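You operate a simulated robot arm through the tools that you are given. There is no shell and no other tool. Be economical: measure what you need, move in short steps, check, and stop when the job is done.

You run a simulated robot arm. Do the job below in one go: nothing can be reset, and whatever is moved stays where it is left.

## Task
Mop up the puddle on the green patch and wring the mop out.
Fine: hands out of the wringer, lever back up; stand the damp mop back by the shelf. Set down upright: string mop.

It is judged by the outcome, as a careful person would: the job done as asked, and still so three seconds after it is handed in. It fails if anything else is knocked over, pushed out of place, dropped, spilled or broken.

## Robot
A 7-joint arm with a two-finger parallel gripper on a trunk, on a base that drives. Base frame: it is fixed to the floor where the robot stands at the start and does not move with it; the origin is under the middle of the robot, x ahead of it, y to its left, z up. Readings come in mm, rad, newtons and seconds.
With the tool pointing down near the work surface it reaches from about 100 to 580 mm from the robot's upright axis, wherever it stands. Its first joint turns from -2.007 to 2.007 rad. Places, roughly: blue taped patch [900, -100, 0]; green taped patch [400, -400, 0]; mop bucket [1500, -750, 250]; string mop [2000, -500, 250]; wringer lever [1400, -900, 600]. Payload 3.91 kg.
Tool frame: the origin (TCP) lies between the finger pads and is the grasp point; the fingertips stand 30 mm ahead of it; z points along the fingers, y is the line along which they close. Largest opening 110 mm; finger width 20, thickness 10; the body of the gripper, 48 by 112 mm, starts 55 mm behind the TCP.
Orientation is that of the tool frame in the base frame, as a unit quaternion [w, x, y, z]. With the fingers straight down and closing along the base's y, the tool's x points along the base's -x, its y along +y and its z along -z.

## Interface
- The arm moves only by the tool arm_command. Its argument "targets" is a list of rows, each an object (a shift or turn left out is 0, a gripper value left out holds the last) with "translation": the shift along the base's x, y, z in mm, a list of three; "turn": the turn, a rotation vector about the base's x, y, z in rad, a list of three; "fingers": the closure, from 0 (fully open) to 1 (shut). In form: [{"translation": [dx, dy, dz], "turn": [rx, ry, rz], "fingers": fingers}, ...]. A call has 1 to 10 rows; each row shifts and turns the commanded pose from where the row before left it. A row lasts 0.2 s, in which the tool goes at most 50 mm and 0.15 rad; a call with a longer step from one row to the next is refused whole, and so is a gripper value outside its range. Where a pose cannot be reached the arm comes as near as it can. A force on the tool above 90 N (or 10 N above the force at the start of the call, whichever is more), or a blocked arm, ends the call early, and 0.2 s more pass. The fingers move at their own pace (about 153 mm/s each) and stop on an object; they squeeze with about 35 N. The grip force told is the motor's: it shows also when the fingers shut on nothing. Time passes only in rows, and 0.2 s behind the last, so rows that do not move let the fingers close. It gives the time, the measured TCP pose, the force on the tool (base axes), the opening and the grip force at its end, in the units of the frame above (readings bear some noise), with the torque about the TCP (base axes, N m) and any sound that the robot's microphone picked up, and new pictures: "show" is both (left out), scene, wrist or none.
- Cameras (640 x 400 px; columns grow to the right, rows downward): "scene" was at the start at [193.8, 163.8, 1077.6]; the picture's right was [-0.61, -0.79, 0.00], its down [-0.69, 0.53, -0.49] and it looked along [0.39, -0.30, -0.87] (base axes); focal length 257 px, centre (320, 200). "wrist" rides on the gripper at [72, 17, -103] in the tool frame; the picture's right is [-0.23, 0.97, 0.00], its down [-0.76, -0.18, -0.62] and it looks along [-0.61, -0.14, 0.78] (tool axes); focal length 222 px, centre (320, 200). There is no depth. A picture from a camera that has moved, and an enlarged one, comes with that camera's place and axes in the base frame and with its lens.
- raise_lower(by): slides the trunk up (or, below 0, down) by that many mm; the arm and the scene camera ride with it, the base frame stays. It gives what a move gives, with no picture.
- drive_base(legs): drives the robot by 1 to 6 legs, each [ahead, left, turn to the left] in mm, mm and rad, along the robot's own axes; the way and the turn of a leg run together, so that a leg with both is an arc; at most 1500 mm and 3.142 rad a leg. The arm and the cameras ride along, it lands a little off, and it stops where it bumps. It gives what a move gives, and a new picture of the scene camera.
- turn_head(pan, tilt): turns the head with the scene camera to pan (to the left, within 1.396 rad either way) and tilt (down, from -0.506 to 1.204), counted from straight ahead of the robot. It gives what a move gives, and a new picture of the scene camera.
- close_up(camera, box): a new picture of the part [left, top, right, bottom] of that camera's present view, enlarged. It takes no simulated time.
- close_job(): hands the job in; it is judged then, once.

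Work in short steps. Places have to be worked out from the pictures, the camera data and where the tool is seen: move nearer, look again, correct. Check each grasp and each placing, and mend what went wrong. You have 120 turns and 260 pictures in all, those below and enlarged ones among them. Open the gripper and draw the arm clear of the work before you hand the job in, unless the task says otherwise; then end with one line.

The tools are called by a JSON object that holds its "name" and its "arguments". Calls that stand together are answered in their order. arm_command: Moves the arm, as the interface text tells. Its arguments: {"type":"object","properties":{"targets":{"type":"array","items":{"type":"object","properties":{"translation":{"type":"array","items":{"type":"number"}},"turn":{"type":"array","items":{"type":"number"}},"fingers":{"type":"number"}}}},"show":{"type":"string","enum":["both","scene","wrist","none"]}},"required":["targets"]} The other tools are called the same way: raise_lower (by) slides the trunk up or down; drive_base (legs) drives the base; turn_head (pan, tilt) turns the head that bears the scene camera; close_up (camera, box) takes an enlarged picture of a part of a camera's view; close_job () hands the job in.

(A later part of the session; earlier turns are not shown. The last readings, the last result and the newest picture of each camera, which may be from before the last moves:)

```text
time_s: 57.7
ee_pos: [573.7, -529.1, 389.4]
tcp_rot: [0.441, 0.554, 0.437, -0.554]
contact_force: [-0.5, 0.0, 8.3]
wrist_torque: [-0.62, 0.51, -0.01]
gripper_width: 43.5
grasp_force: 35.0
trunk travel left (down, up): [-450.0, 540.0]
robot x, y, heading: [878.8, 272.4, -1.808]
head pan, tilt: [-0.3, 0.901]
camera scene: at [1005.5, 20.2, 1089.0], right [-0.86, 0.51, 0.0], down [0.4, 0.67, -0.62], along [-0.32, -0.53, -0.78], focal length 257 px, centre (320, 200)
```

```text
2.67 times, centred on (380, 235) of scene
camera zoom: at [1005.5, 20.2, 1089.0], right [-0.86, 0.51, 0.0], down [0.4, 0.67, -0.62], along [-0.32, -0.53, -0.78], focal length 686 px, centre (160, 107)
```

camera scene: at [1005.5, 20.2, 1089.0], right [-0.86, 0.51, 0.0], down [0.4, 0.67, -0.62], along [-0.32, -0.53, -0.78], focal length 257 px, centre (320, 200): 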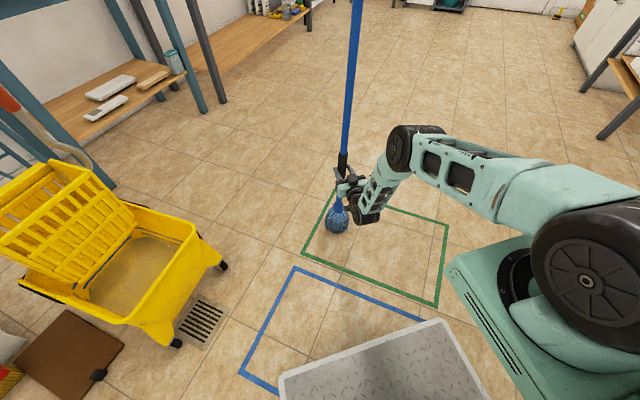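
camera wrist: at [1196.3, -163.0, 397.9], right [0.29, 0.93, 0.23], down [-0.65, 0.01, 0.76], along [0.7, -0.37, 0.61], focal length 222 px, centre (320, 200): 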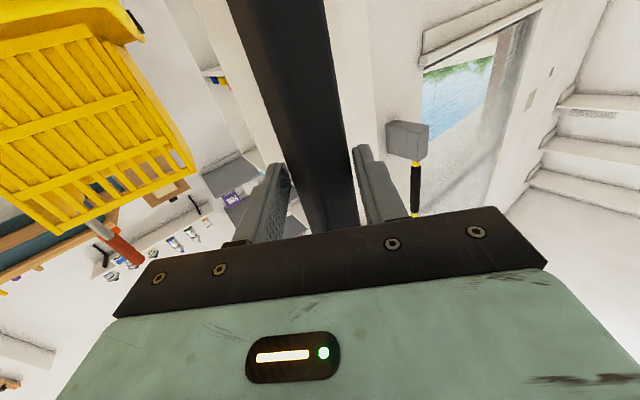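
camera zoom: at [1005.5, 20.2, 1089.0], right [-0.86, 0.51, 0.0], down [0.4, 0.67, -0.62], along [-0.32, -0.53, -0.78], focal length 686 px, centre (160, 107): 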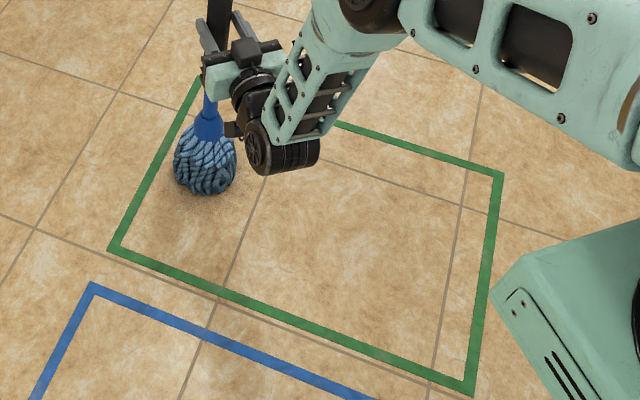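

Sweeping works smoothly. I continue with the centre line backwards and shift to the next lane.

{"name": "arm_command", "arguments": {"targets": [{"translation": [-28, 37.5, 0]}, {"translation": [-28, 37.5, 0]}, {"translation": [-28, 37.5, 0]}, {"translation": [-28, 37.5, 0]}, {"translation": [-28, 37.5, 0]}, {"translation": [-28, 37.5, 0]}, {"translation": [-28, 37.5, 0]}, {"translation": [-28, 37.5, 0]}, {"translation": [-28, -21, 0]}, {"translation": [-28, -21, 0]}], "show": "scene"}}

{"name": "arm_command", "arguments": {"targets": [{"translation": [28, -37.5, 0]}, {"translation": [28, -37.5, 0]}, {"translation": [28, -37.5, 0]}, {"translation": [28, -37.5, 0]}, {"translation": [28, -37.5, 0]}, {"translation": [28, -37.5, 0]}, {"translation": [28, -37.5, 0]}, {"translation": [28, -37.5, 0]}, {"translation": [-28, -21, 0]}, {"translation": [-28, -21, 0]}], "show": "scene"}}

```text
time_s: 59.9
ee_pos: [293.6, -269.3, 389.9]
tcp_rot: [0.441, 0.555, 0.437, -0.554]
contact_force: [-0.3, 0.5, 9.8]
wrist_torque: [0.12, 0.06, -0.06]
gripper_width: 43.1
grasp_force: 35.3
trunk travel left (down, up): [-450.0, 540.0]
robot x, y, heading: [879.6, 275.0, -1.808]
head pan, tilt: [-0.3, 0.901]
camera scene: at [1005.4, 20.2, 1089.0], right [-0.86, 0.51, 0.0], down [0.4, 0.67, -0.62], along [-0.32, -0.53, -0.78], focal length 257 px, centre (320, 200)
```

scene: 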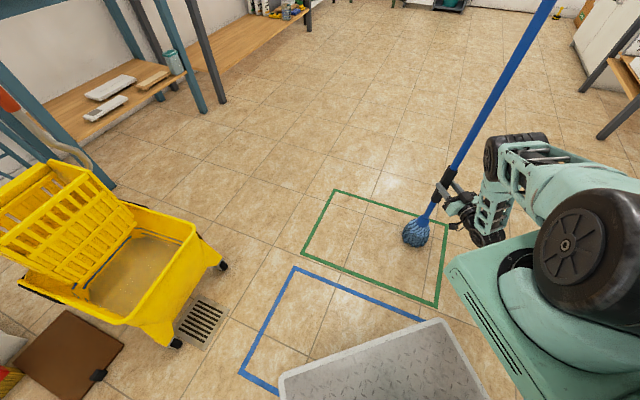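

```text
time_s: 62.3
ee_pos: [455.0, -667.3, 486.2]
tcp_rot: [-0.466, -0.517, -0.416, 0.585]
contact_force: [-0.4, 0.6, -7.8]
wrist_torque: [0.29, 0.05, -0.02]
gripper_width: 42.7
grasp_force: 35.0
trunk travel left (down, up): [-450.0, 540.0]
robot x, y, heading: [876.2, 273.4, -1.811]
head pan, tilt: [-0.3, 0.901]
stopped in row 10: the arm was blocked; the commanded pose is now the measured one
camera scene: at [1005.1, 19.5, 1088.8], right [-0.86, 0.51, 0.0], down [0.4, 0.67, -0.62], along [-0.32, -0.53, -0.78], focal length 257 px, centre (320, 200)
```

scene: 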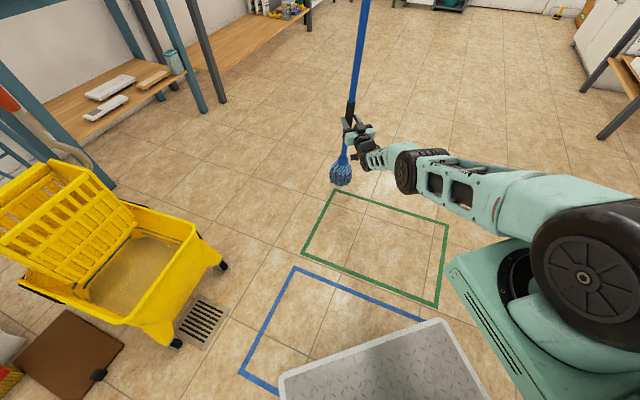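

The mop now weighs ~8 N versus ~4.5 N dry, so it is soaking up water. That far corner is out of reach, so I retract, restore the level orientation, and drive 150 mm closer.

{"name": "arm_command", "arguments": {"targets": [{"translation": [9, 39, 0]}, {"translation": [9, 39, 0], "turn": [0.056, -0.018, -0.005]}, {"translation": [9, 39, 0], "turn": [0.056, -0.018, -0.005]}], "show": "none"}}

{"name": "drive_base", "arguments": {"legs": [[150, 0, 0]]}}

{"name": "close_up", "arguments": {"camera": "scene", "box": [240, 150, 500, 320]}}

```text
time_s: 63.1
ee_pos: [482.7, -546.8, 479.3]
tcp_rot: [0.441, 0.556, 0.439, -0.551]
contact_force: [0.2, -0.3, -5.5]
wrist_torque: [0.09, -0.1, 0.01]
gripper_width: 42.7
grasp_force: 35.2
trunk travel left (down, up): [-450.0, 540.0]
robot x, y, heading: [881.6, 272.7, -1.81]
head pan, tilt: [-0.3, 0.901]
```

```text
time_s: 64.4
ee_pos: [445.1, -692.2, 478.1]
tcp_rot: [0.44, 0.557, 0.439, -0.551]
contact_force: [0.1, -1.0, -5.6]
wrist_torque: [0.11, -0.1, 0.03]
gripper_width: 42.6
grasp_force: 34.8
trunk travel left (down, up): [-450.0, 540.0]
robot x, y, heading: [843.3, 122.1, -1.806]
head pan, tilt: [-0.3, 0.901]
camera scene: at [969.9, -126.2, 1088.9], right [-0.86, 0.51, 0.0], down [0.4, 0.67, -0.62], along [-0.32, -0.53, -0.78], focal length 257 px, centre (320, 200)
```

scene: 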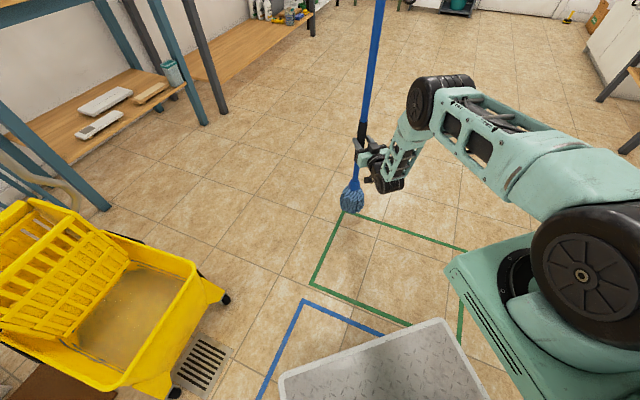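

```text
2.35 times, centred on (370, 235) of scene
camera zoom: at [969.9, -126.2, 1088.9], right [-0.86, 0.51, 0.0], down [0.4, 0.67, -0.62], along [-0.32, -0.53, -0.78], focal length 606 px, centre (202, 118)
```

zoom: 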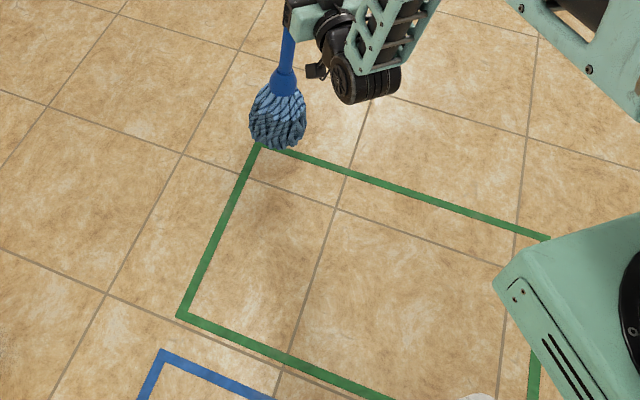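

I position over the far corner of the patch, lower to the floor, and sweep the far lane back.

{"name": "arm_command", "arguments": {"targets": [{"translation": [12, 28, 0]}, {"translation": [13, 29, 0]}, {"translation": [0, 0, -45]}, {"translation": [0, 0, -40]}, {"translation": [0, 0, -5]}], "show": "none"}}

{"name": "arm_command", "arguments": {"targets": [{"translation": [-28, 37.5, 0]}, {"translation": [-28, 37.5, 0]}, {"translation": [-28, 37.5, 0]}, {"translation": [-28, 37.5, 0]}, {"translation": [-28, 37.5, 0]}, {"translation": [-28, 37.5, 0]}, {"translation": [-28, 37.5, 0]}, {"translation": [-28, 37.5, 0]}, {"translation": [-28, 37.5, 0]}], "show": "scene"}}

```text
time_s: 65.6
ee_pos: [471.1, -635.4, 390.4]
tcp_rot: [0.441, 0.556, 0.437, -0.553]
contact_force: [0.0, -0.6, 4.3]
wrist_torque: [-0.45, 0.33, 0.05]
gripper_width: 42.6
grasp_force: 34.9
trunk travel left (down, up): [-450.0, 540.0]
robot x, y, heading: [843.0, 124.9, -1.811]
head pan, tilt: [-0.3, 0.901]
```

```text
time_s: 67.6
ee_pos: [209.8, -300.3, 399.0]
tcp_rot: [-0.438, -0.55, -0.439, 0.559]
contact_force: [-0.1, -0.8, -6.6]
wrist_torque: [0.09, 0.0, 0.01]
gripper_width: 42.2
grasp_force: 34.7
trunk travel left (down, up): [-450.0, 540.0]
robot x, y, heading: [841.2, 126.8, -1.808]
head pan, tilt: [-0.3, 0.901]
camera scene: at [970.0, -126.0, 1088.7], right [-0.86, 0.51, 0.0], down [0.4, 0.67, -0.62], along [-0.32, -0.53, -0.78], focal length 257 px, centre (320, 200)
```

scene: 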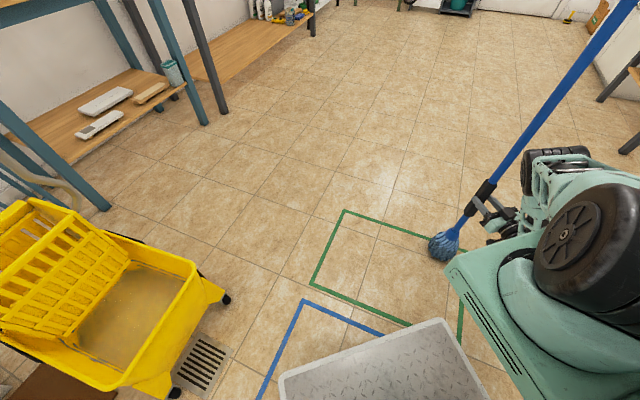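

Weight is creeping up, and the far lane is done. I take the next lane (S≈75) forward, with two rows to shift.

{"name": "arm_command", "arguments": {"targets": [{"translation": [28, 21, -3]}, {"translation": [28, -37.5, -2]}, {"translation": [28, -37.5, 0]}, {"translation": [28, -37.5, 0]}, {"translation": [28, -37.5, 0]}, {"translation": [28, -37.5, 0]}, {"translation": [28, -37.5, 0]}, {"translation": [28, -37.5, 0]}, {"translation": [28, -37.5, 0]}, {"translation": [28, -37.5, 0]}], "show": "none"}}

{"name": "arm_command", "arguments": {"targets": [{"translation": [28, 21, 0]}, {"translation": [28, 21, 0]}, {"translation": [-28, 37.5, 0]}, {"translation": [-28, 37.5, 0]}, {"translation": [-28, 37.5, 0]}, {"translation": [-28, 37.5, 0]}, {"translation": [-28, 37.5, 0]}, {"translation": [-28, 37.5, 0]}, {"translation": [-28, 37.5, 0]}, {"translation": [-28, 37.5, 0]}], "show": "scene"}}

```text
time_s: 69.8
ee_pos: [499.6, -612.6, 385.5]
tcp_rot: [0.439, 0.559, 0.437, -0.552]
contact_force: [-0.6, -0.6, 1.3]
wrist_torque: [-0.04, 0.22, 0.02]
gripper_width: 36.9
grasp_force: 34.9
trunk travel left (down, up): [-450.0, 540.0]
robot x, y, heading: [845.7, 123.5, -1.806]
head pan, tilt: [-0.3, 0.901]
```

```text
time_s: 72.0
ee_pos: [329.6, -270.1, 385.3]
tcp_rot: [0.44, 0.556, 0.438, -0.552]
contact_force: [-1.6, 0.0, 12.7]
wrist_torque: [-0.46, 0.65, 0.0]
gripper_width: 31.7
grasp_force: 35.1
trunk travel left (down, up): [-450.0, 540.0]
robot x, y, heading: [845.5, 126.0, -1.809]
head pan, tilt: [-0.3, 0.901]
camera scene: at [970.4, -125.7, 1089.3], right [-0.86, 0.51, 0.0], down [0.4, 0.67, -0.62], along [-0.32, -0.53, -0.78], focal length 257 px, centre (320, 200)
```

scene: 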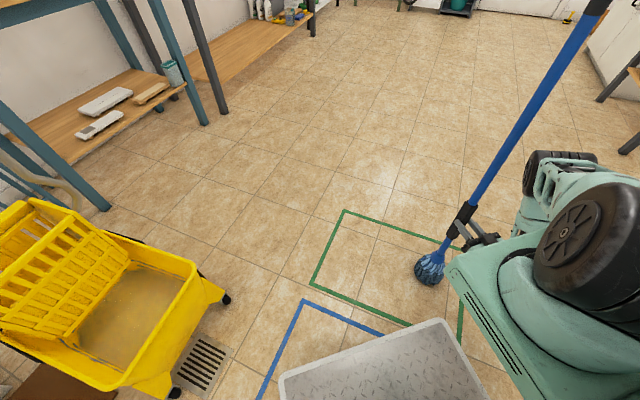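

The grip width has dropped to 32 mm: the handle may be slipping towards the tips. I lift slightly and check with the wrist camera.

{"name": "arm_command", "arguments": {"targets": [{"translation": [0, 0, 5]}], "show": "wrist"}}

{"name": "close_up", "arguments": {"camera": "scene", "box": [380, 150, 540, 300]}}

```text
time_s: 72.4
ee_pos: [331.3, -270.6, 388.1]
tcp_rot: [0.439, 0.559, 0.438, -0.55]
contact_force: [-0.3, 1.4, 0.7]
wrist_torque: [0.23, -0.03, -0.05]
gripper_width: 31.6
grasp_force: 34.7
trunk travel left (down, up): [-450.0, 540.0]
robot x, y, heading: [842.4, 125.7, -1.806]
head pan, tilt: [-0.3, 0.901]
camera wrist: at [371.2, -171.6, 316.2], right [0.95, -0.22, 0.24], down [-0.04, 0.64, 0.77], along [-0.32, -0.73, 0.6], focal length 222 px, centre (320, 200)
```

wrist: 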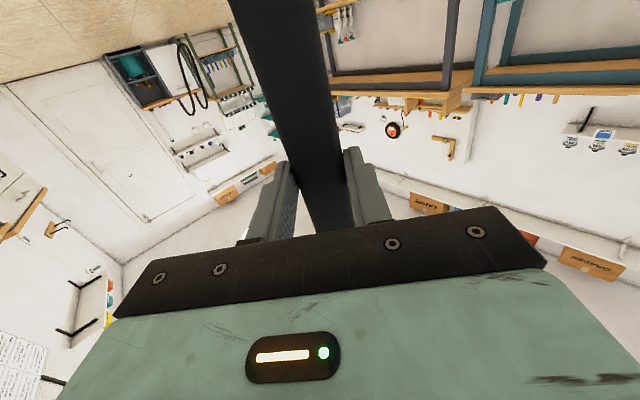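

```text
2.67 times, centred on (460, 225) of scene
camera zoom: at [969.9, -125.9, 1088.8], right [-0.86, 0.51, 0.0], down [0.4, 0.67, -0.62], along [-0.32, -0.53, -0.78], focal length 686 px, centre (-53, 133)
```

zoom: 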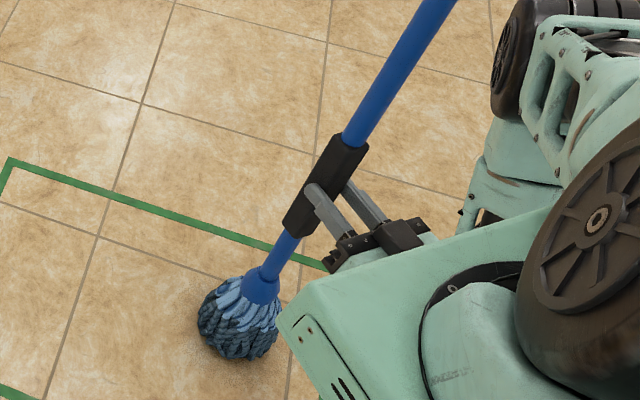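

The sleeve just rotated to its flat side (not slipping); the hold is good. I lift, back off 230 mm for the near lanes.

{"name": "arm_command", "arguments": {"targets": [{"translation": [0, 0, 40]}, {"translation": [0, 0, 20]}], "show": "none"}}

{"name": "drive_base", "arguments": {"legs": [[-230, 0, 0]]}}

```text
time_s: 73.0
ee_pos: [330.7, -271.5, 447.7]
tcp_rot: [0.44, 0.558, 0.438, -0.55]
contact_force: [0.6, -0.6, -5.6]
wrist_torque: [0.12, -0.03, 0.02]
gripper_width: 31.7
grasp_force: 35.2
trunk travel left (down, up): [-450.0, 540.0]
robot x, y, heading: [846.2, 124.1, -1.809]
head pan, tilt: [-0.3, 0.901]
```

```text
time_s: 74.8
ee_pos: [383.3, -48.0, 449.4]
tcp_rot: [0.441, 0.556, 0.439, -0.551]
contact_force: [-0.2, 0.1, -5.9]
wrist_torque: [0.1, -0.03, 0.01]
gripper_width: 31.7
grasp_force: 35.0
trunk travel left (down, up): [-450.0, 540.0]
robot x, y, heading: [897.0, 353.5, -1.808]
head pan, tilt: [-0.3, 0.901]
camera scene: at [1023.9, 98.2, 1088.9], right [-0.86, 0.51, 0.0], down [0.4, 0.67, -0.62], along [-0.32, -0.53, -0.78], focal length 257 px, centre (320, 200)
```

scene: 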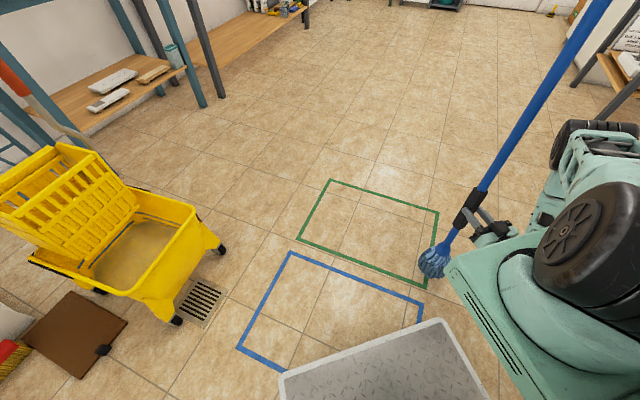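

Now I place the mop at the near corner and sweep the near lane (S≈-140).

{"name": "arm_command", "arguments": {"targets": [{"translation": [23, -33, 0]}, {"translation": [24, -34, -10]}, {"translation": [0, 0, -40]}, {"translation": [0, 0, -13]}], "show": "none"}}

{"name": "arm_command", "arguments": {"targets": [{"translation": [28, -37.5, 0]}, {"translation": [28, -37.5, 0]}, {"translation": [28, -37.5, 0]}, {"translation": [28, -37.5, 0]}, {"translation": [28, -37.5, 0]}, {"translation": [28, -37.5, 0]}, {"translation": [28, -37.5, 0]}, {"translation": [28, -37.5, 0]}, {"translation": [28, -37.5, 0]}, {"translation": [-48, -12, 0]}], "show": "scene"}}

{"name": "arm_command", "arguments": {"targets": [{"translation": [-28, 37.5, 0]}, {"translation": [-28, 37.5, 0]}, {"translation": [-28, 37.5, 0]}, {"translation": [-28, 37.5, 0]}, {"translation": [-28, 37.5, 0]}, {"translation": [-28, 37.5, 0]}, {"translation": [-28, 37.5, 0]}, {"translation": [-28, 37.5, 0]}, {"translation": [-28, 37.5, 0]}, {"translation": [-40, -24, 0]}], "show": "scene"}}

```text
time_s: 75.8
ee_pos: [431.1, -115.1, 387.0]
tcp_rot: [0.44, 0.555, 0.438, -0.554]
contact_force: [-0.8, -1.8, 3.8]
wrist_torque: [-0.57, 0.41, -0.03]
gripper_width: 31.6
grasp_force: 34.7
trunk travel left (down, up): [-450.0, 540.0]
robot x, y, heading: [897.2, 351.5, -1.807]
head pan, tilt: [-0.3, 0.901]
```

```text
time_s: 78.0
ee_pos: [634.8, -464.7, 387.1]
tcp_rot: [0.439, 0.557, 0.438, -0.552]
contact_force: [-1.4, 1.6, 4.5]
wrist_torque: [-0.16, 0.79, -0.05]
gripper_width: 31.8
grasp_force: 34.6
trunk travel left (down, up): [-450.0, 540.0]
robot x, y, heading: [898.9, 351.3, -1.807]
head pan, tilt: [-0.3, 0.901]
camera scene: at [1024.4, 98.5, 1088.9], right [-0.86, 0.51, 0.0], down [0.4, 0.67, -0.62], along [-0.32, -0.53, -0.78], focal length 257 px, centre (320, 200)
```

scene: 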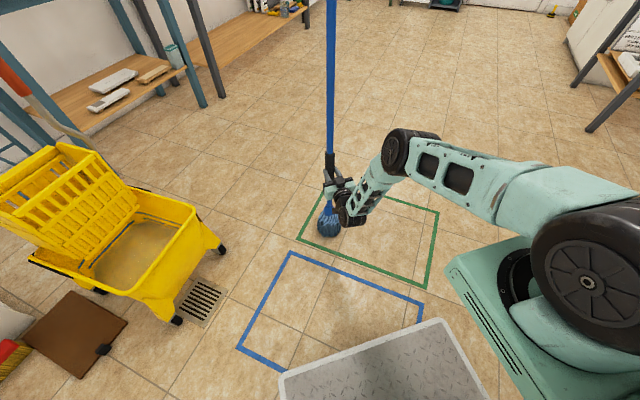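

```text
time_s: 80.2
ee_pos: [343.3, -149.1, 386.7]
tcp_rot: [0.44, 0.557, 0.437, -0.553]
contact_force: [0.3, -1.5, 3.5]
wrist_torque: [-0.93, 0.24, 0.06]
gripper_width: 31.9
grasp_force: 35.0
trunk travel left (down, up): [-450.0, 540.0]
robot x, y, heading: [898.8, 350.4, -1.805]
head pan, tilt: [-0.3, 0.901]
camera scene: at [1024.2, 98.4, 1088.9], right [-0.86, 0.51, 0.0], down [0.4, 0.67, -0.62], along [-0.32, -0.53, -0.78], focal length 257 px, centre (320, 200)
```

scene: 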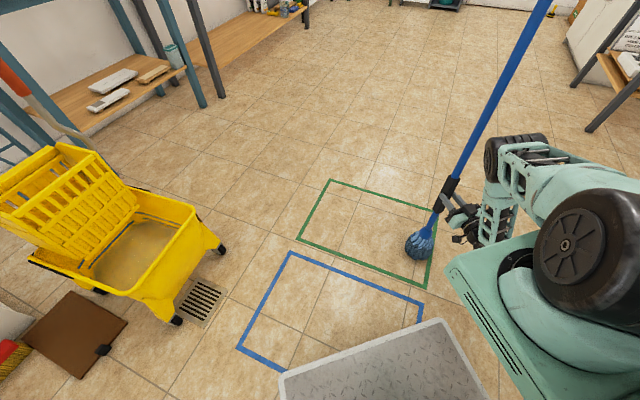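

I sweep the short edge and one more pass through the middle for good measure.

{"name": "arm_command", "arguments": {"targets": [{"translation": [-36, -27, 0]}, {"translation": [-36, -27, 0]}, {"translation": [-36, -27, 0]}, {"translation": [-36, -27, 0]}, {"translation": [40, 0, 0]}, {"translation": [40, 0, 0]}, {"translation": [28, -37.5, 0]}, {"translation": [28, -37.5, 0]}, {"translation": [28, -37.5, 0]}, {"translation": [28, -37.5, 0]}], "show": "none"}}

{"name": "arm_command", "arguments": {"targets": [{"translation": [28, -37.5, 0]}, {"translation": [28, -37.5, 0]}, {"translation": [28, -37.5, 0]}, {"translation": [28, -37.5, 0]}, {"translation": [0, 0, 40]}, {"translation": [0, 40, 40]}], "show": "scene"}}

{"name": "close_up", "arguments": {"camera": "scene", "box": [270, 150, 470, 310]}}

```text
time_s: 81.3
ee_pos: [184.9, -343.3, 510.9]
tcp_rot: [-0.459, -0.472, -0.457, 0.598]
contact_force: [-0.4, 0.6, -7.9]
wrist_torque: [0.28, -0.17, 0.0]
gripper_width: 31.4
grasp_force: 34.1
trunk travel left (down, up): [-450.0, 540.0]
robot x, y, heading: [900.3, 351.4, -1.808]
head pan, tilt: [-0.3, 0.901]
stopped in row 5: the arm was blocked; the commanded pose is now the measured one
```

```text
refused: row 6 steps farther than a row can; nothing moved
```

```text
2.50 times, centred on (370, 230) of scene
camera zoom: at [1024.1, 97.8, 1089.0], right [-0.86, 0.51, 0.0], down [0.4, 0.67, -0.62], along [-0.32, -0.53, -0.78], focal length 643 px, centre (195, 125)
```

zoom: 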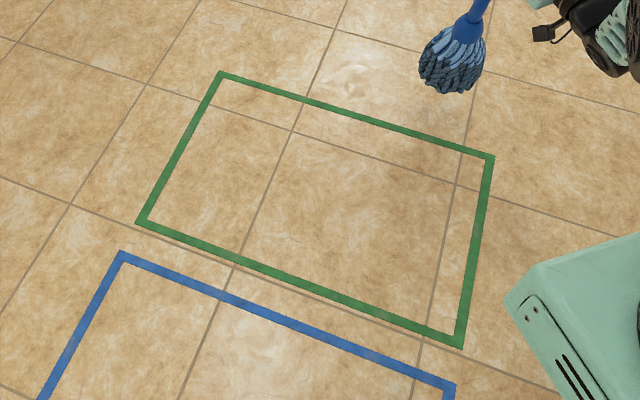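

The patch has been covered fully. I restore the level tool orientation and draw the mop in.

{"name": "arm_command", "arguments": {"targets": [{"translation": [38, 19, 0], "turn": [0.028, -0.036, -0.019]}, {"translation": [38, 19, 0], "turn": [0.028, -0.036, -0.019]}, {"translation": [38, 19, 0], "turn": [0.028, -0.036, -0.019]}, {"translation": [38, 19, 0], "turn": [0.028, -0.036, -0.019]}, {"translation": [38, 19, 0]}, {"translation": [38, 19, 0]}, {"translation": [38, 19, 0]}, {"translation": [38, 19, 0]}], "show": "both"}}

{"name": "turn_head", "arguments": {"pan": 0.6, "tilt": 0.6}}

{"name": "close_up", "arguments": {"camera": "scene", "box": [180, 120, 460, 320]}}

```text
time_s: 83.1
ee_pos: [491.2, -191.0, 507.6]
tcp_rot: [0.441, 0.558, 0.436, -0.552]
contact_force: [0.2, 0.2, -6.2]
wrist_torque: [0.09, -0.08, 0.0]
gripper_width: 31.7
grasp_force: 35.2
trunk travel left (down, up): [-450.0, 540.0]
robot x, y, heading: [897.4, 351.1, -1.806]
head pan, tilt: [-0.3, 0.901]
camera scene: at [1024.4, 97.9, 1088.9], right [-0.86, 0.51, 0.0], down [0.4, 0.67, -0.62], along [-0.32, -0.53, -0.78], focal length 257 px, centre (320, 200)
camera wrist: at [531.9, -92.1, 436.1], right [0.95, -0.23, 0.24], down [-0.04, 0.65, 0.76], along [-0.32, -0.73, 0.6], focal length 222 px, centre (320, 200)
```

scene: 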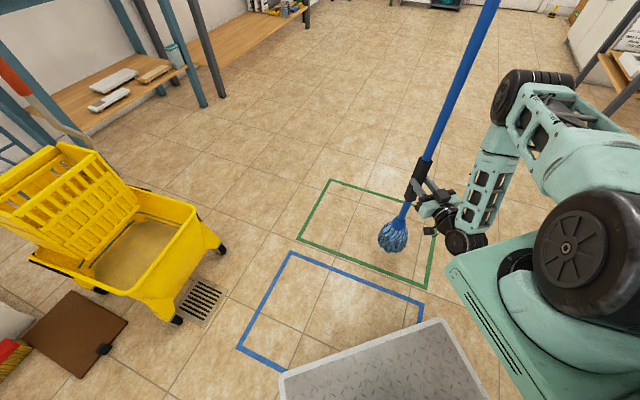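
wrist: 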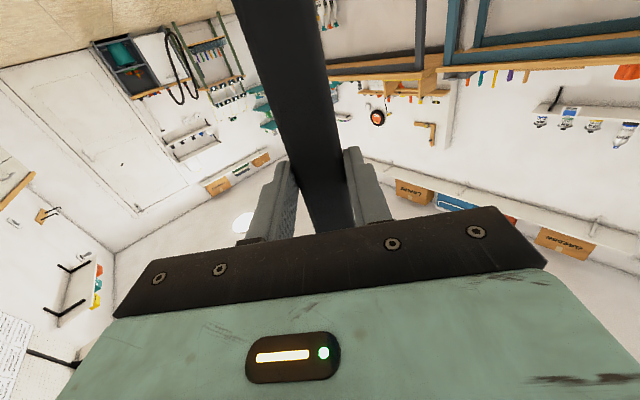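

```text
time_s: 84.3
ee_pos: [491.4, -190.1, 507.6]
tcp_rot: [0.441, 0.557, 0.438, -0.551]
contact_force: [0.1, 0.4, -5.8]
wrist_torque: [0.15, -0.02, -0.02]
gripper_width: 31.8
grasp_force: 35.2
trunk travel left (down, up): [-450.0, 540.0]
robot x, y, heading: [899.2, 349.1, -1.807]
head pan, tilt: [0.6, 0.6]
camera scene: at [1094.3, 80.2, 1113.7], right [-0.93, -0.36, 0.0], down [-0.2, 0.53, -0.82], along [0.29, -0.77, -0.57], focal length 257 px, centre (320, 200)
```

scene: 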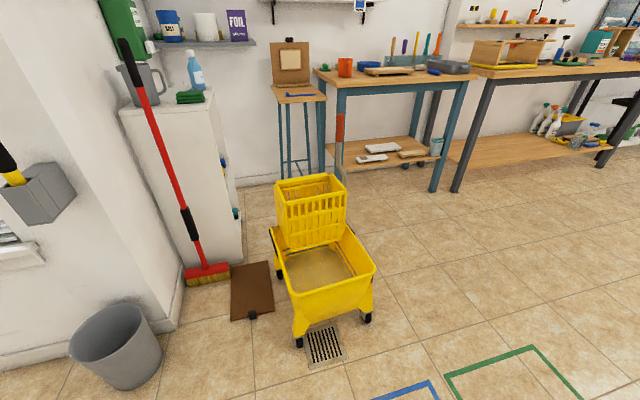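

```text
2.00 times, centred on (320, 220) of scene
camera zoom: at [1094.3, 80.2, 1113.7], right [-0.93, -0.36, 0.0], down [-0.2, 0.53, -0.82], along [0.29, -0.77, -0.57], focal length 515 px, centre (320, 160)
```

zoom: 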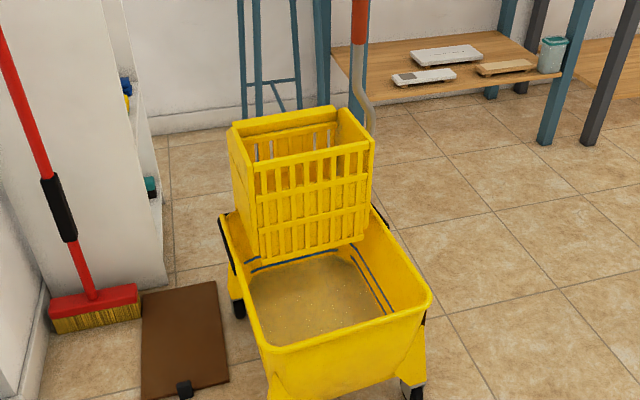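

The mop is now heavier (~6 N vs 4.6), so it took up water. I estimate the wringer opening centre near (1412,-672), rim z≈600. I raise the trunk fully, turn to face the bucket, and look.

{"name": "raise_lower", "arguments": {"by": 540}}

{"name": "drive_base", "arguments": {"legs": [[0, 0, 0.957], [130, 0, 0]]}}

{"name": "turn_head", "arguments": {"pan": -0.2, "tilt": 1.0}}

```text
refused: 540 is not a number from -400 to 400
```

```text
time_s: 88.0
ee_pos: [1195.3, -389.5, 509.1]
tcp_rot: [0.646, 0.291, 0.646, -0.284]
contact_force: [-0.4, 0.2, -5.4]
wrist_torque: [0.1, 0.11, 0.02]
gripper_width: 31.8
grasp_force: 35.1
trunk travel left (down, up): [-450.0, 540.0]
robot x, y, heading: [987.9, 255.5, -0.843]
head pan, tilt: [0.6, 0.6]
camera scene: at [1317.0, 260.2, 1113.7], right [-0.24, -0.97, 0.0], down [-0.55, 0.14, -0.82], along [0.8, -0.2, -0.57], focal length 257 px, centre (320, 200)
```

scene: 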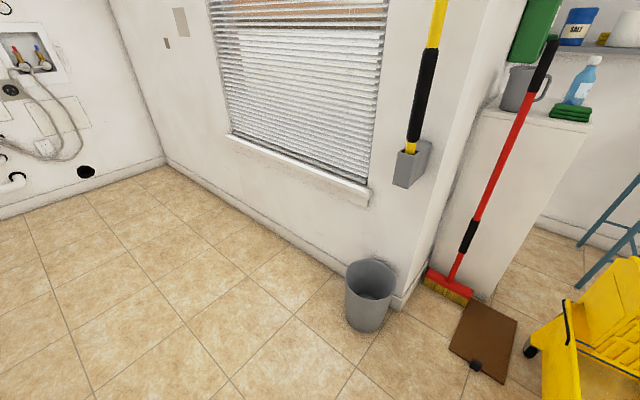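

```text
time_s: 89.1
ee_pos: [1195.6, -389.7, 506.6]
tcp_rot: [0.646, 0.292, 0.646, -0.285]
contact_force: [0.0, -1.3, -6.2]
wrist_torque: [0.13, 0.1, -0.04]
gripper_width: 31.8
grasp_force: 34.7
trunk travel left (down, up): [-450.0, 540.0]
robot x, y, heading: [986.2, 250.6, -0.849]
head pan, tilt: [-0.201, 1.0]
camera scene: at [1266.3, 221.3, 1081.7], right [-0.86, -0.5, 0.0], down [-0.42, 0.73, -0.54], along [0.27, -0.47, -0.84], focal length 257 px, centre (320, 200)
```

scene: 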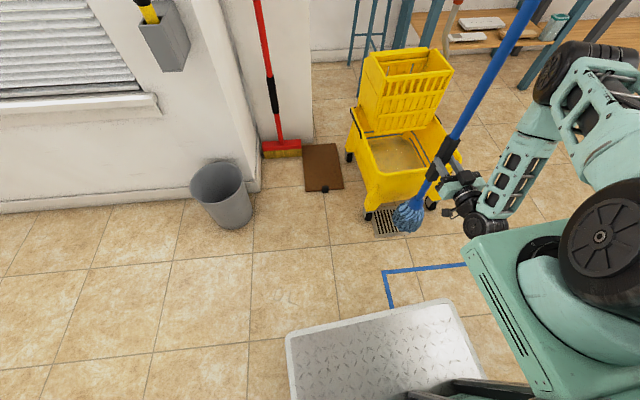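

Lucky: the mop stayed clear though the raise was refused (max 400). I raise in two steps now and look at the wringer from above.

{"name": "raise_lower", "arguments": {"by": 400}}

{"name": "raise_lower", "arguments": {"by": 130}}

{"name": "turn_head", "arguments": {"pan": -0.25, "tilt": 1.0}}

{"name": "close_up", "arguments": {"camera": "scene", "box": [240, 20, 480, 220]}}

```text
time_s: 93.0
ee_pos: [1195.0, -388.6, 907.3]
tcp_rot: [0.645, 0.293, 0.645, -0.285]
contact_force: [0.7, 0.1, -6.6]
wrist_torque: [0.12, 0.11, -0.01]
gripper_width: 31.6
grasp_force: 34.6
trunk travel left (down, up): [-850.0, 140.0]
robot x, y, heading: [981.8, 248.2, -0.841]
head pan, tilt: [-0.201, 1.0]
```

```text
time_s: 94.5
ee_pos: [1195.6, -390.7, 1038.1]
tcp_rot: [0.645, 0.293, 0.646, -0.284]
contact_force: [0.8, 0.0, -5.7]
wrist_torque: [0.13, 0.1, -0.02]
gripper_width: 31.7
grasp_force: 34.8
trunk travel left (down, up): [-980.0, 10.0]
robot x, y, heading: [982.5, 251.1, -0.842]
head pan, tilt: [-0.201, 1.0]
```

```text
time_s: 95.2
ee_pos: [1195.9, -390.1, 1037.5]
tcp_rot: [0.646, 0.292, 0.646, -0.285]
contact_force: [0.2, -0.4, -5.0]
wrist_torque: [0.12, 0.1, 0.01]
gripper_width: 31.6
grasp_force: 35.2
trunk travel left (down, up): [-980.0, 10.0]
robot x, y, heading: [985.5, 252.0, -0.844]
head pan, tilt: [-0.25, 1.0]
camera scene: at [1263.3, 219.5, 1611.7], right [-0.89, -0.46, 0.0], down [-0.39, 0.75, -0.54], along [0.25, -0.48, -0.84], focal length 257 px, centre (320, 200)
```

scene: 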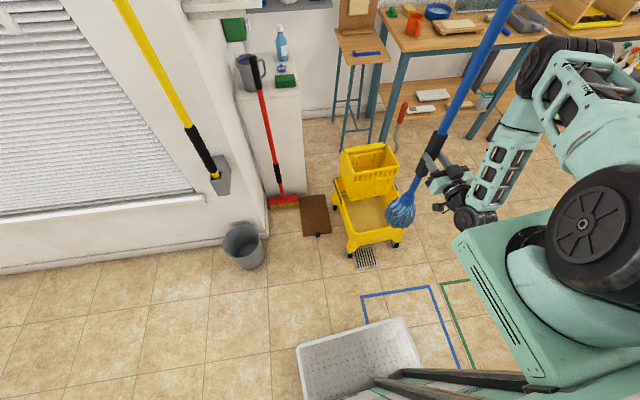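

```text
2.00 times, centred on (360, 120) of scene
camera zoom: at [1263.3, 219.5, 1611.7], right [-0.89, -0.46, 0.0], down [-0.39, 0.75, -0.54], along [0.25, -0.48, -0.84], focal length 515 px, centre (240, 360)
```

zoom: 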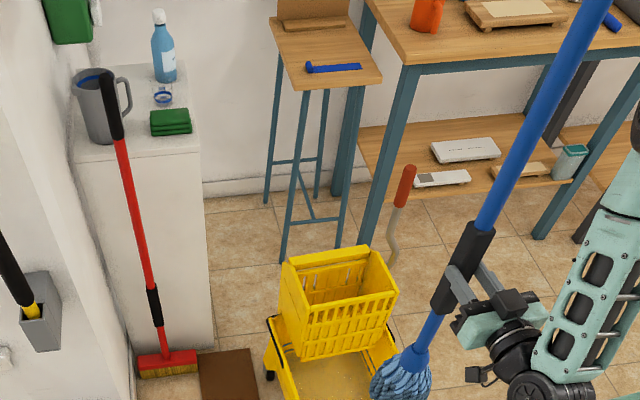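

With the higher view I triangulate better: basket rim ≈ z 530, opening centre ≈ (1457,-758), about 240×180 mm; lever grip ≈ (1390,-915,755). I drive 240 mm forward with the mop high.

{"name": "drive_base", "arguments": {"legs": [[240, 0, 0]]}}

{"name": "arm_command", "arguments": {"targets": [{"translation": [15, -32, 0]}, {"translation": [15, -32, 0]}, {"translation": [15, -32, 0]}], "show": "both"}}

{"name": "close_up", "arguments": {"camera": "scene", "box": [280, 40, 480, 240]}}

```text
time_s: 97.0
ee_pos: [1355.1, -568.0, 1037.0]
tcp_rot: [0.645, 0.292, 0.645, -0.285]
contact_force: [-0.7, -0.1, -5.5]
wrist_torque: [0.11, 0.11, 0.01]
gripper_width: 31.6
grasp_force: 35.1
trunk travel left (down, up): [-980.0, 10.0]
robot x, y, heading: [1148.9, 69.7, -0.842]
head pan, tilt: [-0.25, 1.0]
camera scene: at [1423.3, 39.5, 1611.7], right [-0.89, -0.46, 0.0], down [-0.39, 0.75, -0.54], along [0.25, -0.48, -0.84], focal length 257 px, centre (320, 200)
```

scene: 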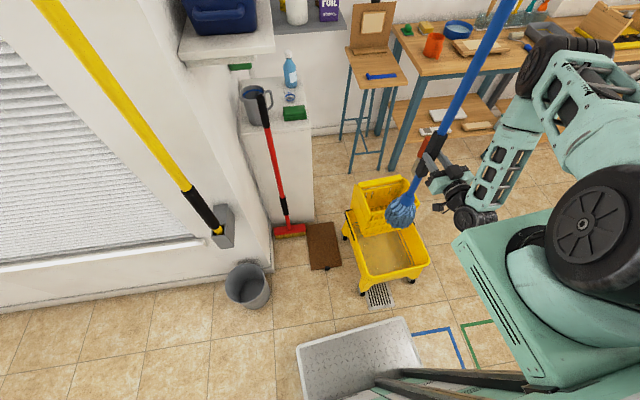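

```text
time_s: 97.8
ee_pos: [1400.3, -665.4, 1038.0]
tcp_rot: [0.645, 0.294, 0.646, -0.284]
contact_force: [0.0, 0.1, -5.3]
wrist_torque: [0.12, 0.11, 0.03]
gripper_width: 31.9
grasp_force: 34.7
trunk travel left (down, up): [-980.0, 10.0]
robot x, y, heading: [1144.0, 72.9, -0.844]
head pan, tilt: [-0.25, 1.0]
camera scene: at [1423.3, 39.4, 1611.7], right [-0.89, -0.46, 0.0], down [-0.39, 0.75, -0.54], along [0.25, -0.48, -0.84], focal length 257 px, centre (320, 200)
camera wrist: at [1343.4, -574.7, 964.9], right [0.72, 0.65, 0.24], down [-0.55, 0.34, 0.76], along [0.41, -0.68, 0.6], focal length 222 px, centre (320, 200)
```

scene: 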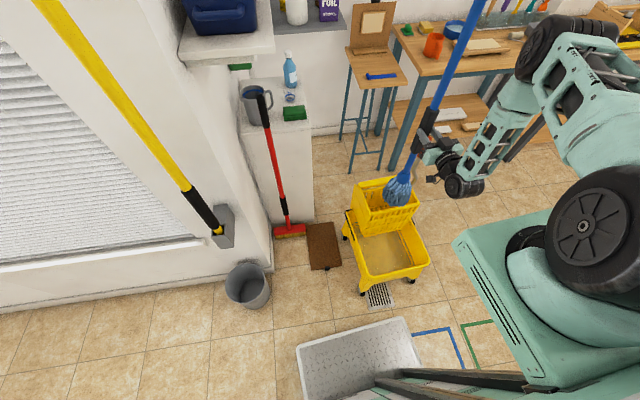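
wrist: 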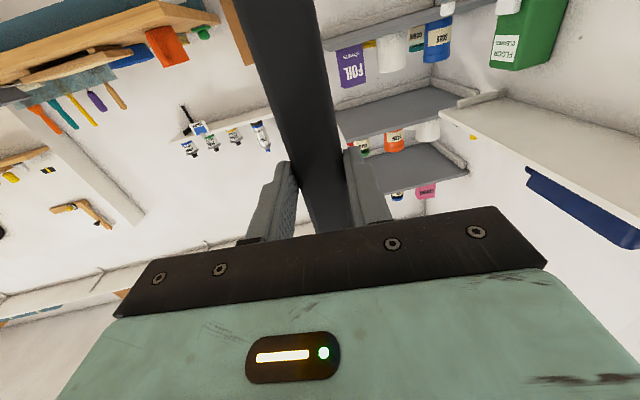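

```text
2.00 times, centred on (380, 140) of scene
camera zoom: at [1423.3, 39.4, 1611.7], right [-0.89, -0.46, 0.0], down [-0.39, 0.75, -0.54], along [0.25, -0.48, -0.84], focal length 515 px, centre (200, 320)
```

zoom: 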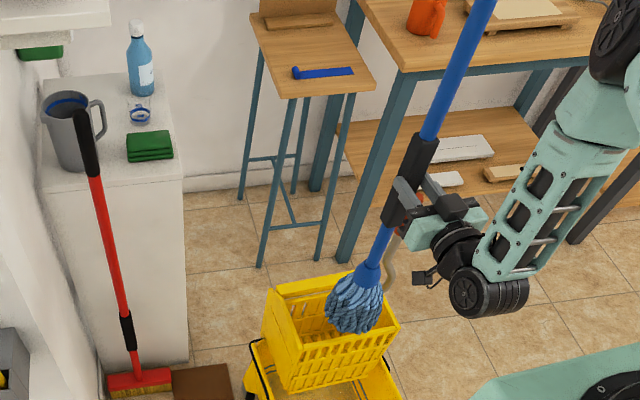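

The mop hangs vertical; re-measured basket centre ≈ (1460,-760). I move over it and check from this view.

{"name": "arm_command", "arguments": {"targets": [{"translation": [19, -30, 0]}, {"translation": [19, -30, 0]}, {"translation": [19, -30, 0]}], "show": "none"}}

{"name": "arm_command", "arguments": {"targets": [{"translation": [0, 0, -40]}, {"translation": [0, 0, -30]}], "show": "none"}}

{"name": "close_up", "arguments": {"camera": "scene", "box": [310, 100, 470, 230]}}

```text
time_s: 98.5
ee_pos: [1457.5, -756.6, 1039.0]
tcp_rot: [0.645, 0.293, 0.646, -0.284]
contact_force: [-0.6, 0.4, -5.8]
wrist_torque: [0.15, 0.11, 0.01]
gripper_width: 31.7
grasp_force: 34.8
trunk travel left (down, up): [-980.0, 10.0]
robot x, y, heading: [1144.0, 69.1, -0.845]
head pan, tilt: [-0.25, 1.0]
```

```text
time_s: 99.2
ee_pos: [1457.5, -754.9, 968.9]
tcp_rot: [0.646, 0.292, 0.645, -0.285]
contact_force: [-0.1, 0.3, -6.0]
wrist_torque: [0.08, 0.1, 0.0]
gripper_width: 31.5
grasp_force: 34.7
trunk travel left (down, up): [-980.0, 10.0]
robot x, y, heading: [1142.2, 71.2, -0.845]
head pan, tilt: [-0.25, 1.0]
```

```text
3.08 times, centred on (390, 165) of scene
camera zoom: at [1423.4, 39.4, 1611.8], right [-0.89, -0.46, 0.0], down [-0.39, 0.75, -0.54], along [0.25, -0.48, -0.84], focal length 792 px, centre (105, 308)
```

zoom: 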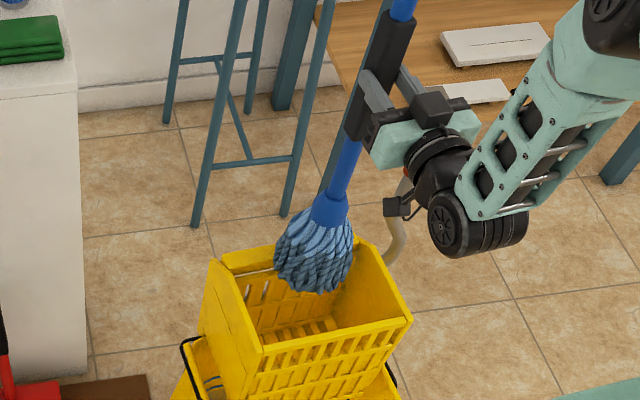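

Centred over the basket and clear of the lever. I lower in steps, watching the force.

{"name": "arm_command", "arguments": {"targets": [{"translation": [0, 0, -30]}, {"translation": [0, 0, -30]}, {"translation": [0, 0, -30]}, {"translation": [0, 0, -30]}], "show": "none"}}

{"name": "close_up", "arguments": {"camera": "scene", "box": [310, 100, 470, 230]}}

```text
time_s: 100.2
ee_pos: [1492.9, -853.8, 997.3]
tcp_rot: [0.693, 0.23, 0.593, -0.339]
contact_force: [0.1, -0.2, -5.4]
wrist_torque: [0.28, 0.14, 0.04]
gripper_width: 31.9
grasp_force: 35.4
trunk travel left (down, up): [-980.0, 10.0]
robot x, y, heading: [1145.3, 73.0, -0.844]
head pan, tilt: [-0.25, 1.0]
stopped in row 4: the arm was blocked; the commanded pose is now the measured one
```

```text
3.08 times, centred on (390, 165) of scene
camera zoom: at [1423.5, 39.1, 1611.3], right [-0.89, -0.46, 0.0], down [-0.39, 0.75, -0.54], along [0.25, -0.48, -0.84], focal length 792 px, centre (105, 308)
```

zoom: 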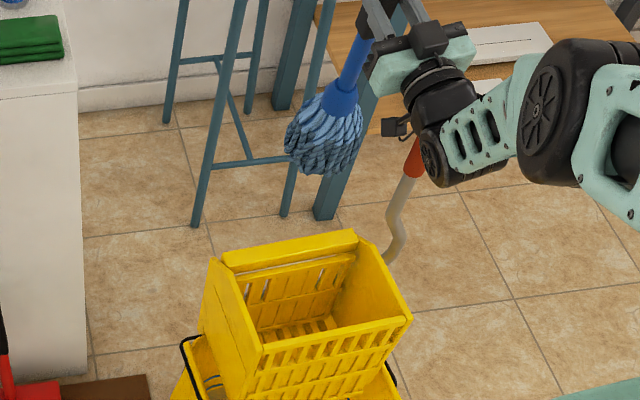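

The arm ran into a joint limit when lowering at this extension and swung outward (nothing touched). I bring it back over the basket, and will lower with the trunk instead.

{"name": "arm_command", "arguments": {"targets": [{"translation": [-9, 24.5, 10], "turn": [0.052, 0.015, -0.002]}, {"translation": [-9, 24.5, 10], "turn": [0.052, 0.015, -0.002]}, {"translation": [-9, 24.5, 10], "turn": [0.052, 0.015, -0.002]}, {"translation": [-9, 24.5, 10], "turn": [0.052, 0.015, -0.002]}], "show": "scene"}}

{"name": "close_up", "arguments": {"camera": "scene", "box": [310, 100, 470, 230]}}

```text
time_s: 101.2
ee_pos: [1451.2, -753.7, 1031.7]
tcp_rot: [0.644, 0.295, 0.645, -0.285]
contact_force: [-0.4, -0.5, -5.5]
wrist_torque: [0.1, 0.11, 0.01]
gripper_width: 31.4
grasp_force: 35.1
trunk travel left (down, up): [-980.0, 10.0]
robot x, y, heading: [1146.3, 75.2, -0.843]
head pan, tilt: [-0.25, 1.0]
camera scene: at [1423.7, 38.8, 1611.6], right [-0.89, -0.46, 0.0], down [-0.39, 0.75, -0.54], along [0.25, -0.48, -0.84], focal length 257 px, centre (320, 200)
```

scene: 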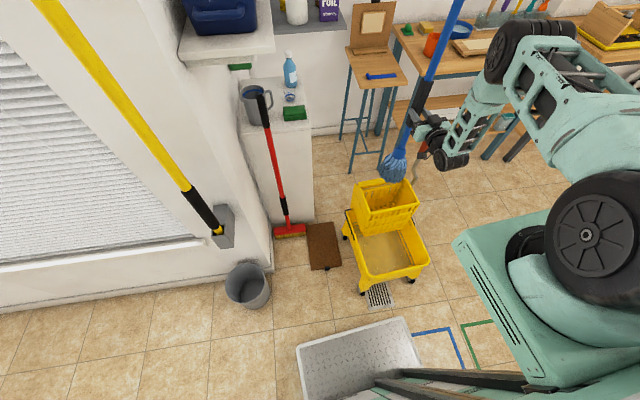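

```text
3.08 times, centred on (390, 165) of scene
camera zoom: at [1423.7, 38.8, 1611.6], right [-0.89, -0.46, 0.0], down [-0.39, 0.75, -0.54], along [0.25, -0.48, -0.84], focal length 792 px, centre (105, 308)
```

zoom: 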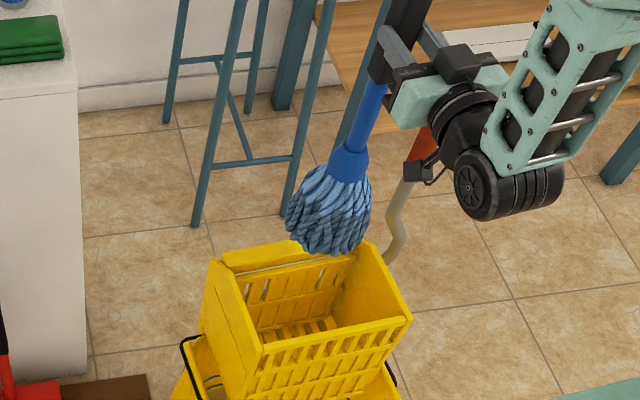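

Back in place. I lower the trunk 150 mm so the head enters the basket, and check.

{"name": "arm_command", "arguments": {"targets": [{"translation": [5, -3, 0]}], "show": "none"}}

{"name": "raise_lower", "arguments": {"by": -140}}

{"name": "turn_head", "arguments": {"pan": -0.25, "tilt": 0.95}}

{"name": "close_up", "arguments": {"camera": "scene", "box": [300, 90, 460, 220]}}

```text
time_s: 101.6
ee_pos: [1458.3, -757.0, 1032.1]
tcp_rot: [0.645, 0.294, 0.646, -0.285]
contact_force: [-0.2, 0.2, -6.3]
wrist_torque: [0.11, 0.08, -0.03]
gripper_width: 31.7
grasp_force: 35.4
trunk travel left (down, up): [-980.0, 10.0]
robot x, y, heading: [1144.4, 71.4, -0.842]
head pan, tilt: [-0.25, 1.0]
```

```text
time_s: 103.3
ee_pos: [1457.8, -759.4, 902.1]
tcp_rot: [0.651, 0.29, 0.639, -0.289]
contact_force: [-7.4, 2.4, 49.6]
wrist_torque: [-0.96, -0.98, -0.07]
gripper_width: 31.8
grasp_force: 34.7
trunk travel left (down, up): [-840.0, 150.0]
robot x, y, heading: [1143.4, 73.0, -0.844]
head pan, tilt: [-0.25, 1.0]
```

```text
time_s: 103.9
ee_pos: [1458.5, -759.4, 902.3]
tcp_rot: [0.651, 0.29, 0.639, -0.288]
contact_force: [-6.1, 2.9, 49.2]
wrist_torque: [-0.94, -0.91, -0.08]
gripper_width: 31.9
grasp_force: 35.1
trunk travel left (down, up): [-840.0, 150.0]
robot x, y, heading: [1143.8, 73.9, -0.845]
head pan, tilt: [-0.25, 0.949]
camera scene: at [1423.5, 39.3, 1475.8], right [-0.89, -0.46, 0.0], down [-0.37, 0.72, -0.58], along [0.27, -0.52, -0.81], focal length 257 px, centre (320, 200)
```

scene: 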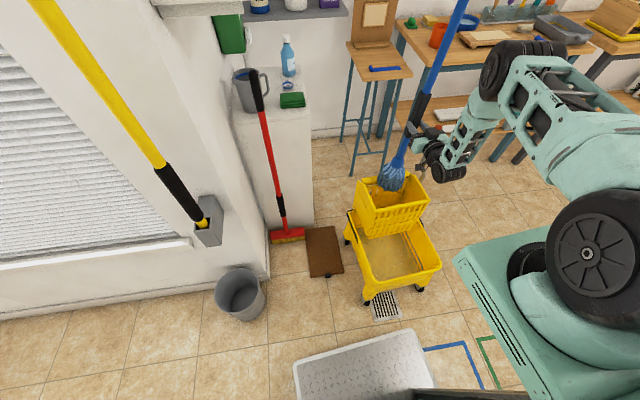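

```text
3.08 times, centred on (380, 155) of scene
camera zoom: at [1423.5, 39.3, 1475.8], right [-0.89, -0.46, 0.0], down [-0.37, 0.72, -0.58], along [0.27, -0.52, -0.81], focal length 792 px, centre (135, 338)
```

zoom: 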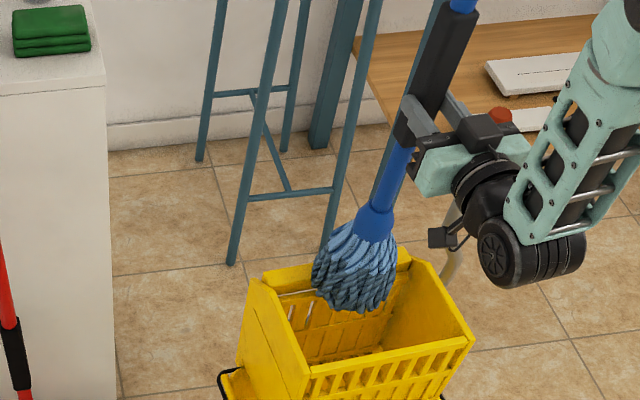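

The head caught on the thick back rim (50 N, torque says contact at the back-left). I lift a bit, and take a sharper look.

{"name": "raise_lower", "arguments": {"by": 40}}

{"name": "arm_command", "arguments": {"targets": [{"translation": [-19, 16, 0]}], "show": "none"}}

{"name": "close_up", "arguments": {"camera": "scene", "box": [340, 130, 450, 220]}}

```text
time_s: 104.8
ee_pos: [1458.9, -756.5, 932.3]
tcp_rot: [0.644, 0.294, 0.647, -0.283]
contact_force: [-0.3, 0.4, -5.6]
wrist_torque: [0.12, 0.14, -0.01]
gripper_width: 31.8
grasp_force: 35.2
trunk travel left (down, up): [-880.0, 110.0]
robot x, y, heading: [1144.0, 74.6, -0.843]
head pan, tilt: [-0.25, 0.949]
```

```text
time_s: 105.2
ee_pos: [1440.1, -740.0, 932.0]
tcp_rot: [0.645, 0.294, 0.646, -0.284]
contact_force: [0.5, -0.4, -6.5]
wrist_torque: [0.15, 0.08, -0.01]
gripper_width: 31.9
grasp_force: 34.5
trunk travel left (down, up): [-880.0, 110.0]
robot x, y, heading: [1141.7, 71.0, -0.844]
head pan, tilt: [-0.25, 0.949]
```

```text
4.44 times, centred on (395, 175) of scene
camera zoom: at [1425.2, 36.4, 1515.2], right [-0.89, -0.46, 0.0], down [-0.37, 0.72, -0.58], along [0.27, -0.52, -0.81], focal length 1144 px, centre (-13, 311)
```

zoom: 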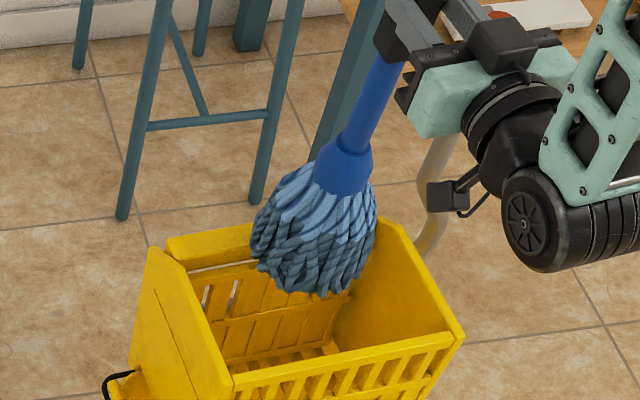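

The back panel slopes forward, so nearer the front is right; the axis is now centred. I lower 60 mm.

{"name": "arm_command", "arguments": {"targets": [{"translation": [-9, 8, 0]}], "show": "none"}}

{"name": "raise_lower", "arguments": {"by": -60}}

{"name": "close_up", "arguments": {"camera": "scene", "box": [340, 110, 450, 200]}}

```text
time_s: 105.6
ee_pos: [1431.1, -733.3, 932.4]
tcp_rot: [0.645, 0.295, 0.645, -0.284]
contact_force: [0.3, 0.0, -5.0]
wrist_torque: [0.16, 0.1, 0.01]
gripper_width: 31.9
grasp_force: 34.6
trunk travel left (down, up): [-880.0, 110.0]
robot x, y, heading: [1144.6, 73.7, -0.844]
head pan, tilt: [-0.25, 0.949]
```

```text
time_s: 106.6
ee_pos: [1429.3, -732.0, 873.3]
tcp_rot: [0.646, 0.294, 0.644, -0.284]
contact_force: [-5.5, 4.0, 22.7]
wrist_torque: [-1.49, -1.06, -0.23]
gripper_width: 31.3
grasp_force: 34.0
trunk travel left (down, up): [-820.0, 170.0]
robot x, y, heading: [1142.9, 73.0, -0.845]
head pan, tilt: [-0.25, 0.949]
```

```text
4.44 times, centred on (395, 155) of scene
camera zoom: at [1424.1, 38.1, 1455.3], right [-0.89, -0.46, 0.0], down [-0.37, 0.72, -0.58], along [0.27, -0.52, -0.81], focal length 1144 px, centre (-13, 400)
```

zoom: 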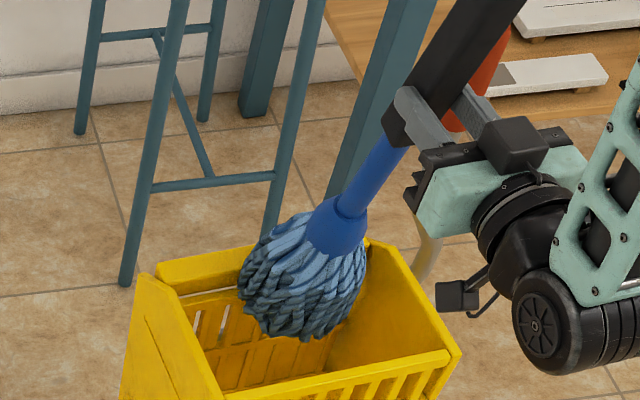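

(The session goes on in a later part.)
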